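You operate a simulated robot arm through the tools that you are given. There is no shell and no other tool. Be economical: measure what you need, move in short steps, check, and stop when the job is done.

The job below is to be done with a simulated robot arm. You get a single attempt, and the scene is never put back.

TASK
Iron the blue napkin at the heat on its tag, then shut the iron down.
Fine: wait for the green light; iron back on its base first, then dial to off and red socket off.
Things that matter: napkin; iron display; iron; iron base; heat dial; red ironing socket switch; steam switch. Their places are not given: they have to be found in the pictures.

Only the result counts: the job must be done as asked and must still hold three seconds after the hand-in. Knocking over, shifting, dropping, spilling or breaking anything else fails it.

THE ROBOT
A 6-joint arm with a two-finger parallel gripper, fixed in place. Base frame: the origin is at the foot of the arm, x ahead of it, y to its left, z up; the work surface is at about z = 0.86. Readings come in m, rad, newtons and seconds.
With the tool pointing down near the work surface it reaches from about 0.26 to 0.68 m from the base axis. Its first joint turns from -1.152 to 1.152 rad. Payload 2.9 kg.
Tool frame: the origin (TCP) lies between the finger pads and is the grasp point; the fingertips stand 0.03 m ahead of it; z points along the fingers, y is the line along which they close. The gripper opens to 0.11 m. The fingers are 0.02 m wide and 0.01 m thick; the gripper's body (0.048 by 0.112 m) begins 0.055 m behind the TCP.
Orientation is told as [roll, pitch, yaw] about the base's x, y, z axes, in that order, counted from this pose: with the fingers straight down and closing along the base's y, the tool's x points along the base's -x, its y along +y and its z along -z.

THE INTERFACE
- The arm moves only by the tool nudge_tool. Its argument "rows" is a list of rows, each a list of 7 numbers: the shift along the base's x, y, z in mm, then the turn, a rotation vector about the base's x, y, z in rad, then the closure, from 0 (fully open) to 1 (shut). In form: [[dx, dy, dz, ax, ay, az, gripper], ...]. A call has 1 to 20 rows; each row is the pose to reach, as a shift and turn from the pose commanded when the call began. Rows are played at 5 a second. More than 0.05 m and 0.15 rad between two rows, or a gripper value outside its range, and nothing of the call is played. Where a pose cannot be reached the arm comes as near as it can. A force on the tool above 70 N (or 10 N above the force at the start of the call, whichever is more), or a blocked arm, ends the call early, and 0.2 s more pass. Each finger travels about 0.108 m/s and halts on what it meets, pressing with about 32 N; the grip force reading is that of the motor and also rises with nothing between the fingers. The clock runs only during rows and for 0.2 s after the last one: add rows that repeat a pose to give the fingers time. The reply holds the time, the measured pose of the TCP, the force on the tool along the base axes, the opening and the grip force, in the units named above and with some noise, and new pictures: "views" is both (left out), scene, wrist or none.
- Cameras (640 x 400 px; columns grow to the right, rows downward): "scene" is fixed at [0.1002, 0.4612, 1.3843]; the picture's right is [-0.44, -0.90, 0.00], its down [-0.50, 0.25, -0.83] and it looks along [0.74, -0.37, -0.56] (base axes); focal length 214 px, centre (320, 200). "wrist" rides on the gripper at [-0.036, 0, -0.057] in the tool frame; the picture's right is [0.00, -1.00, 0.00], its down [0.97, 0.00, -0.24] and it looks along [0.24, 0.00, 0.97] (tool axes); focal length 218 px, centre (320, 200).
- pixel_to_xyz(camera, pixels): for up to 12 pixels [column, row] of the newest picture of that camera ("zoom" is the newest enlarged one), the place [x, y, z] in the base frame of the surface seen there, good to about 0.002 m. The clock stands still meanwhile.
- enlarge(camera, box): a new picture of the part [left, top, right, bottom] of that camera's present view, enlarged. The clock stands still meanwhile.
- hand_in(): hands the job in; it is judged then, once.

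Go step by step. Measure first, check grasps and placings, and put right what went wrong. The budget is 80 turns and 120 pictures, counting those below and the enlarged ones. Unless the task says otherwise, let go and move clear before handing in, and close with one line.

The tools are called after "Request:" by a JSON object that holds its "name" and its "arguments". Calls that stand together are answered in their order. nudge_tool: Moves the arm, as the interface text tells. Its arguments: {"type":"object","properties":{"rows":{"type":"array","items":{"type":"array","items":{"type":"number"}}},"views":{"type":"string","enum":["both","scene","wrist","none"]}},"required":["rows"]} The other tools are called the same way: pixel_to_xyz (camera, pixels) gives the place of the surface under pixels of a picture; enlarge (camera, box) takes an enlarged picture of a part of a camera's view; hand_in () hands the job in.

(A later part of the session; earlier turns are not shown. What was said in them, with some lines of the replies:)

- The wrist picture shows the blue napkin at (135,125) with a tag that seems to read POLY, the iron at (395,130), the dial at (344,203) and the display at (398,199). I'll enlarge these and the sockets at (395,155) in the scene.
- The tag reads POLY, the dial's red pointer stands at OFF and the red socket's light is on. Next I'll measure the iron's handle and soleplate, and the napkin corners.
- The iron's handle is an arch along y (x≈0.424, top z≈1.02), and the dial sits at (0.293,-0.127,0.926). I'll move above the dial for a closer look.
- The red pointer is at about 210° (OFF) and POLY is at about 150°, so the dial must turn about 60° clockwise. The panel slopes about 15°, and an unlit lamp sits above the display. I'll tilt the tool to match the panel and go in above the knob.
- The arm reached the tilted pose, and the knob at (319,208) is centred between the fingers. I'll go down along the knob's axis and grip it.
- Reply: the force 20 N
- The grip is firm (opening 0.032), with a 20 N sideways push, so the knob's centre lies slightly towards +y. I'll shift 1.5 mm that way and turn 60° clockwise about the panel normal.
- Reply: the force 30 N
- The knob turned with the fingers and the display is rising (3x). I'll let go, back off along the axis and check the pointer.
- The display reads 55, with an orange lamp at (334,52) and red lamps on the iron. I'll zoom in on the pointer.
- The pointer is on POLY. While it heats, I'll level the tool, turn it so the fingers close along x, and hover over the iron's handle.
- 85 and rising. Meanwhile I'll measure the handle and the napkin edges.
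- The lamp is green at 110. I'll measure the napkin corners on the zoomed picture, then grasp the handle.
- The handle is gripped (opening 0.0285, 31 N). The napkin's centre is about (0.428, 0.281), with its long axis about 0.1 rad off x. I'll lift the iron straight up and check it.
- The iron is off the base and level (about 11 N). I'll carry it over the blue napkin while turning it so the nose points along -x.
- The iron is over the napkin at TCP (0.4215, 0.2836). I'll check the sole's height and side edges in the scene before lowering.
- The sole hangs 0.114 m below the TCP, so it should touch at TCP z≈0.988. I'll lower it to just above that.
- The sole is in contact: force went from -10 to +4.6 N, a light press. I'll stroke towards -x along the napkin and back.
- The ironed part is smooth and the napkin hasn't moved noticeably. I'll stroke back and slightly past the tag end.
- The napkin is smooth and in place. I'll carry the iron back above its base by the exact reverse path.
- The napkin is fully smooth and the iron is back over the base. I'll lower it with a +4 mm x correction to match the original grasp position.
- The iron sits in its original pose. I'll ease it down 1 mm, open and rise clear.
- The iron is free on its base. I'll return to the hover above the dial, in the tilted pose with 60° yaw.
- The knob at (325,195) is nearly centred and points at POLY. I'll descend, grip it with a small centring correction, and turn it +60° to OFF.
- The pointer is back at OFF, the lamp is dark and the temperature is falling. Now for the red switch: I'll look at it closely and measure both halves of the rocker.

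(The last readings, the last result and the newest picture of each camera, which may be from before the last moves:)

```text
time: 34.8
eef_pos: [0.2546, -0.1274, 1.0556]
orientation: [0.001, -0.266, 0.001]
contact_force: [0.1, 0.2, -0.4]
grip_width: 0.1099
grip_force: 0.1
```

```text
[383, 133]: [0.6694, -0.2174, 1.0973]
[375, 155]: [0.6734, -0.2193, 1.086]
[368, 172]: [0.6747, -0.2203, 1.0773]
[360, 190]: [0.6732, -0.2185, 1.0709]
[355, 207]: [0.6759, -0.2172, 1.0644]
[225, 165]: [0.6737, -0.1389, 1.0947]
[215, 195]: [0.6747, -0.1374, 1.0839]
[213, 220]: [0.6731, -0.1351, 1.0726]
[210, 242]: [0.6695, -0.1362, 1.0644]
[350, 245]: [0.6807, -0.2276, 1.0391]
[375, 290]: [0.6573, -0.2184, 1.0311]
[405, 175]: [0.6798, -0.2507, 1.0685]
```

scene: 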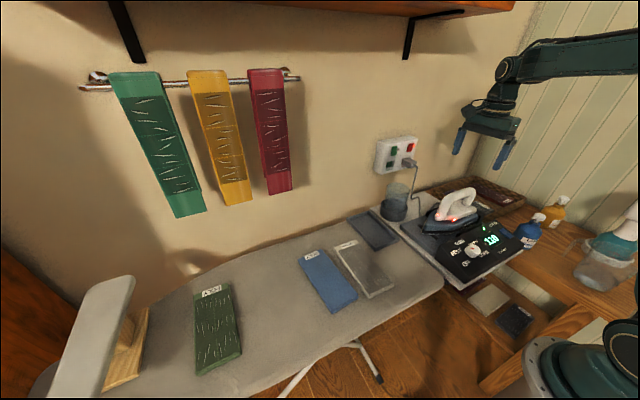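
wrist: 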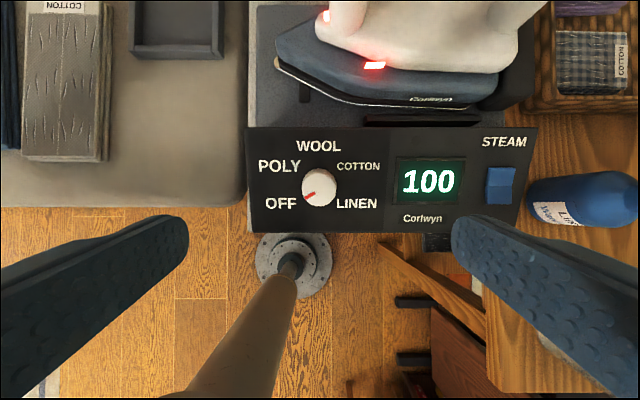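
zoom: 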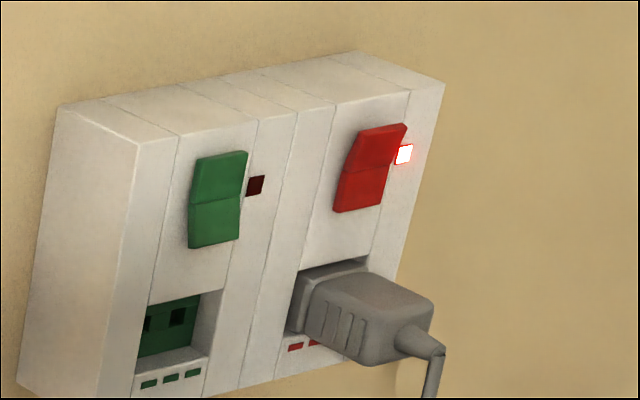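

The red rocker's top sticks out (x 0.669 at z 1.097) and its bottom is in; the switched-off green one is the opposite, so I must push the top half in. I'll close the fingers, rise, tilt the tool 60° towards the wall and come in front of it.

Request:
{"name": "nudge_tool", "arguments": {"rows": [[0, 0, 45, 0, -0.13, 0, 0.3], [0, 0, 90, 0, -0.26, 0, 0.6], [15, -10, 130, 0, -0.39, 0, 1], [60, -20, 140, 0, -0.52, 0, 1], [105, -32, 145, 0, -0.65, 0, 1], [150, -45, 145, 0, -0.782, 0, 1], [195, -58, 145, 0, -0.782, 0, 1], [240, -70, 145, 0, -0.782, 0, 1], [285, -82, 145, 0, -0.782, 0, 1], [316, -92, 120, 0, -0.782, 0, 1], [316, -92, 90, 0, -0.782, 0, 1], [316, -92, 90, 0, -0.782, 0, 1]]}}

```text
time: 37.4
eef_pos: [0.5718, -0.219, 1.1444]
orientation: [-0.002, -1.048, 0.003]
contact_force: [0.3, 0.1, 0.4]
grip_width: 0.0001
grip_force: 31.7
```

scene: 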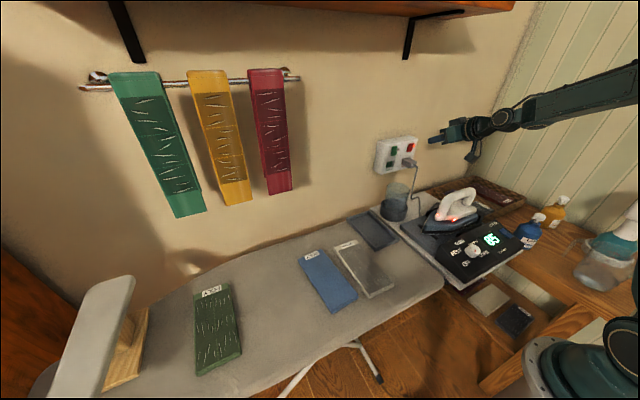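
wrist: 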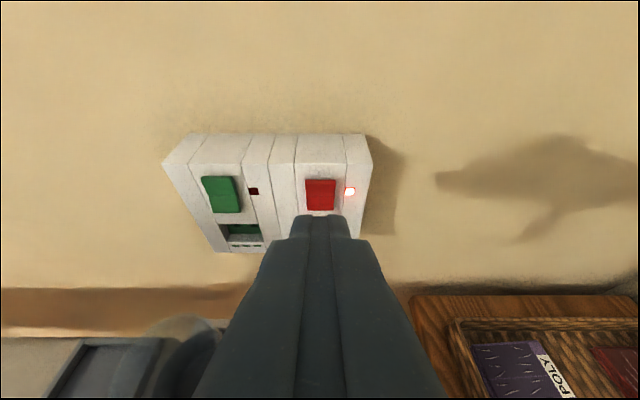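

The fingers are lined up with the red rocker (column 320). I'll verify its place from here and move to just in front of it.

Request:
{"name": "pixel_to_xyz", "arguments": {"camera": "wrist", "pixels": [[320, 182], [320, 190], [320, 205], [307, 190], [334, 190]]}}

Request:
{"name": "nudge_tool", "arguments": {"rows": [[20, 0, -15, 0, 0, 0, 1], [40, 0, -30, 0, 0, 0, 1], [52, 0, -44, 0, 0, 0, 1], [60, 0, -46, 0, 0, 0, 1], [60, 0, -46, 0, 0, 0, 1]]}}

```text
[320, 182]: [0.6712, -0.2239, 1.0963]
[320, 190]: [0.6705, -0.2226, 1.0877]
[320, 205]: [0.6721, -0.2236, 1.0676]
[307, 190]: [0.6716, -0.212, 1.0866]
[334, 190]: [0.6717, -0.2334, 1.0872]
```

```text
time: 38.6
eef_pos: [0.6302, -0.2189, 1.0989]
orientation: [-0.002, -1.047, 0.0]
contact_force: [-0.5, -0.1, 0.6]
grip_width: 0.0
grip_force: 32.5
```

scene: 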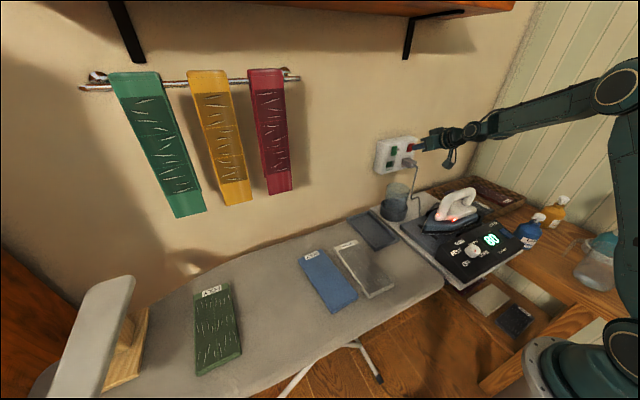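
wrist: 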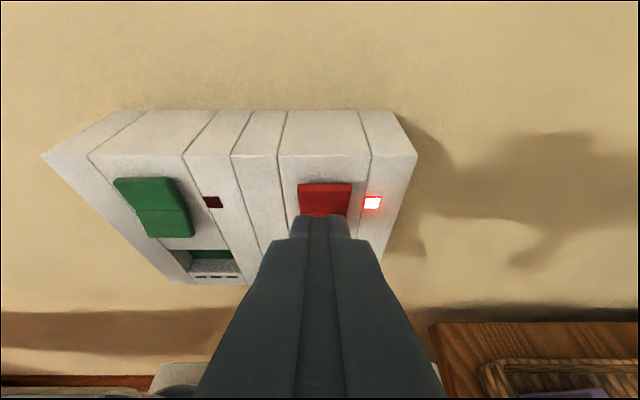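

The fingertip is about 9 mm before the rocker's top half. I'll push in small steps, then back away.

Request:
{"name": "nudge_tool", "arguments": {"rows": [[5, -2, 1, 0, 0, 0, 1], [9, -2, 1, 0, 0, 0, 1], [12, -2, 1, 0, 0, 0, 1], [14, -2, 1, 0, 0, 0, 1], [16, -2, 1, 0, 0, 0, 1], [17, -2, 1, 0, 0, 0, 1]], "views": "wrist"}}

```text
time: 40.2
eef_pos: [0.644, -0.2223, 1.1005]
orientation: [0.001, -1.04, -0.001]
contact_force: [-33.8, 6.7, 9.5]
grip_width: 0.0
grip_force: 32.5
stopped in row 6: the force on the tool passed its limit (the readings are from after the stop); the commanded pose is now the measured one
```

wrist: 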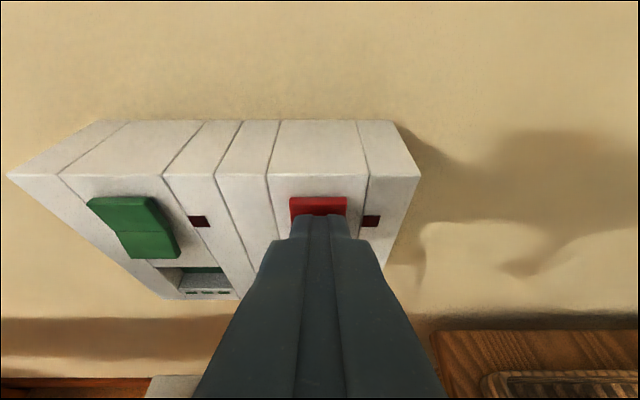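

The red socket's lamp at (370,221) is now dark, so the switch flipped. I'll back straight out and up, and check everything.

Request:
{"name": "nudge_tool", "arguments": {"rows": [[-15, 0, 0, 0, 0, 0, 1], [-50, 0, 15, 0, 0, 0, 1], [-80, 0, 45, 0, 0, 0, 1], [-110, 0, 85, 0, 0, 0, 1], [-150, 0, 105, 0, 0, 0, 1], [-150, 0, 105, 0, 0, 0, 1]]}}

Request:
{"name": "enlarge", "arguments": {"camera": "scene", "box": [370, 130, 530, 280]}}

Request:
{"name": "enlarge", "arguments": {"camera": "scene", "box": [385, 130, 425, 172]}}

```text
time: 41.6
eef_pos: [0.4928, -0.2219, 1.2006]
orientation: [0.002, -1.043, -0.002]
contact_force: [-0.5, 0.2, 0.0]
grip_width: 0.0001
grip_force: 31.7
```

scene: 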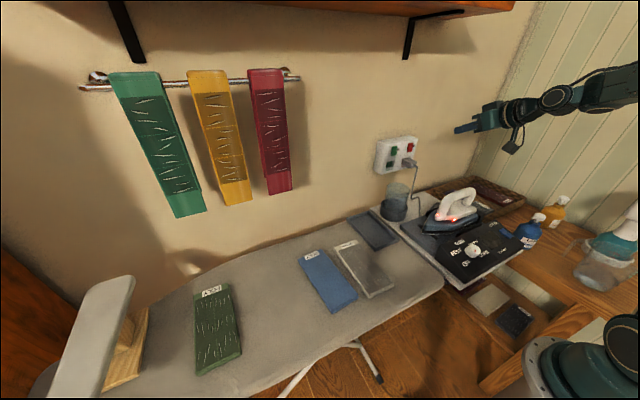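
wrist: 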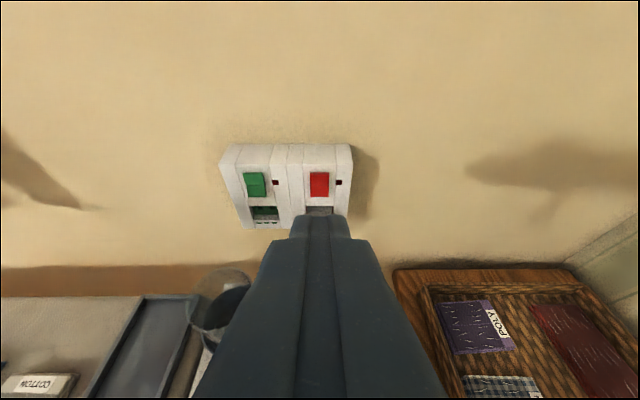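

```text
2.67 times, centred on (450, 205) of scene
```

zoom: 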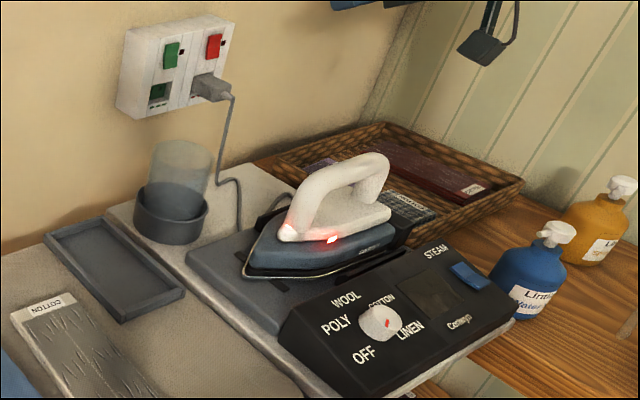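

```text
9.52 times, centred on (405, 151) of scene
```

zoom: 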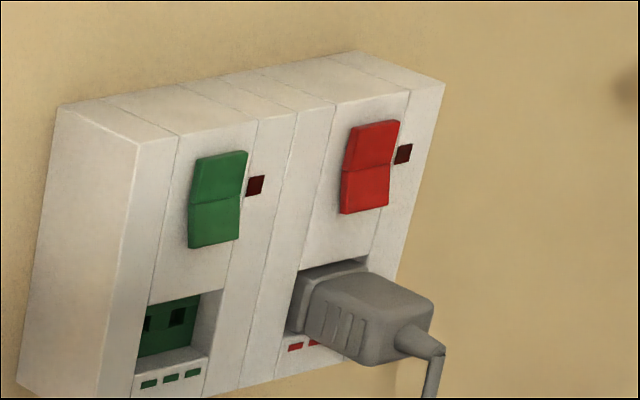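

The red socket is off, the display is dark, the dial is at OFF, the iron is on its base and the blue napkin is smooth. The arm is clear, so I'm handing in.

Request:
{"name": "hand_in", "arguments": {}}

```text
The job is handed in.
```

I ironed the blue napkin at POLY after the green light, put the iron back on its base, then turned the dial to OFF and switched the red socket off. I've handed the job in, but no verdict came back.
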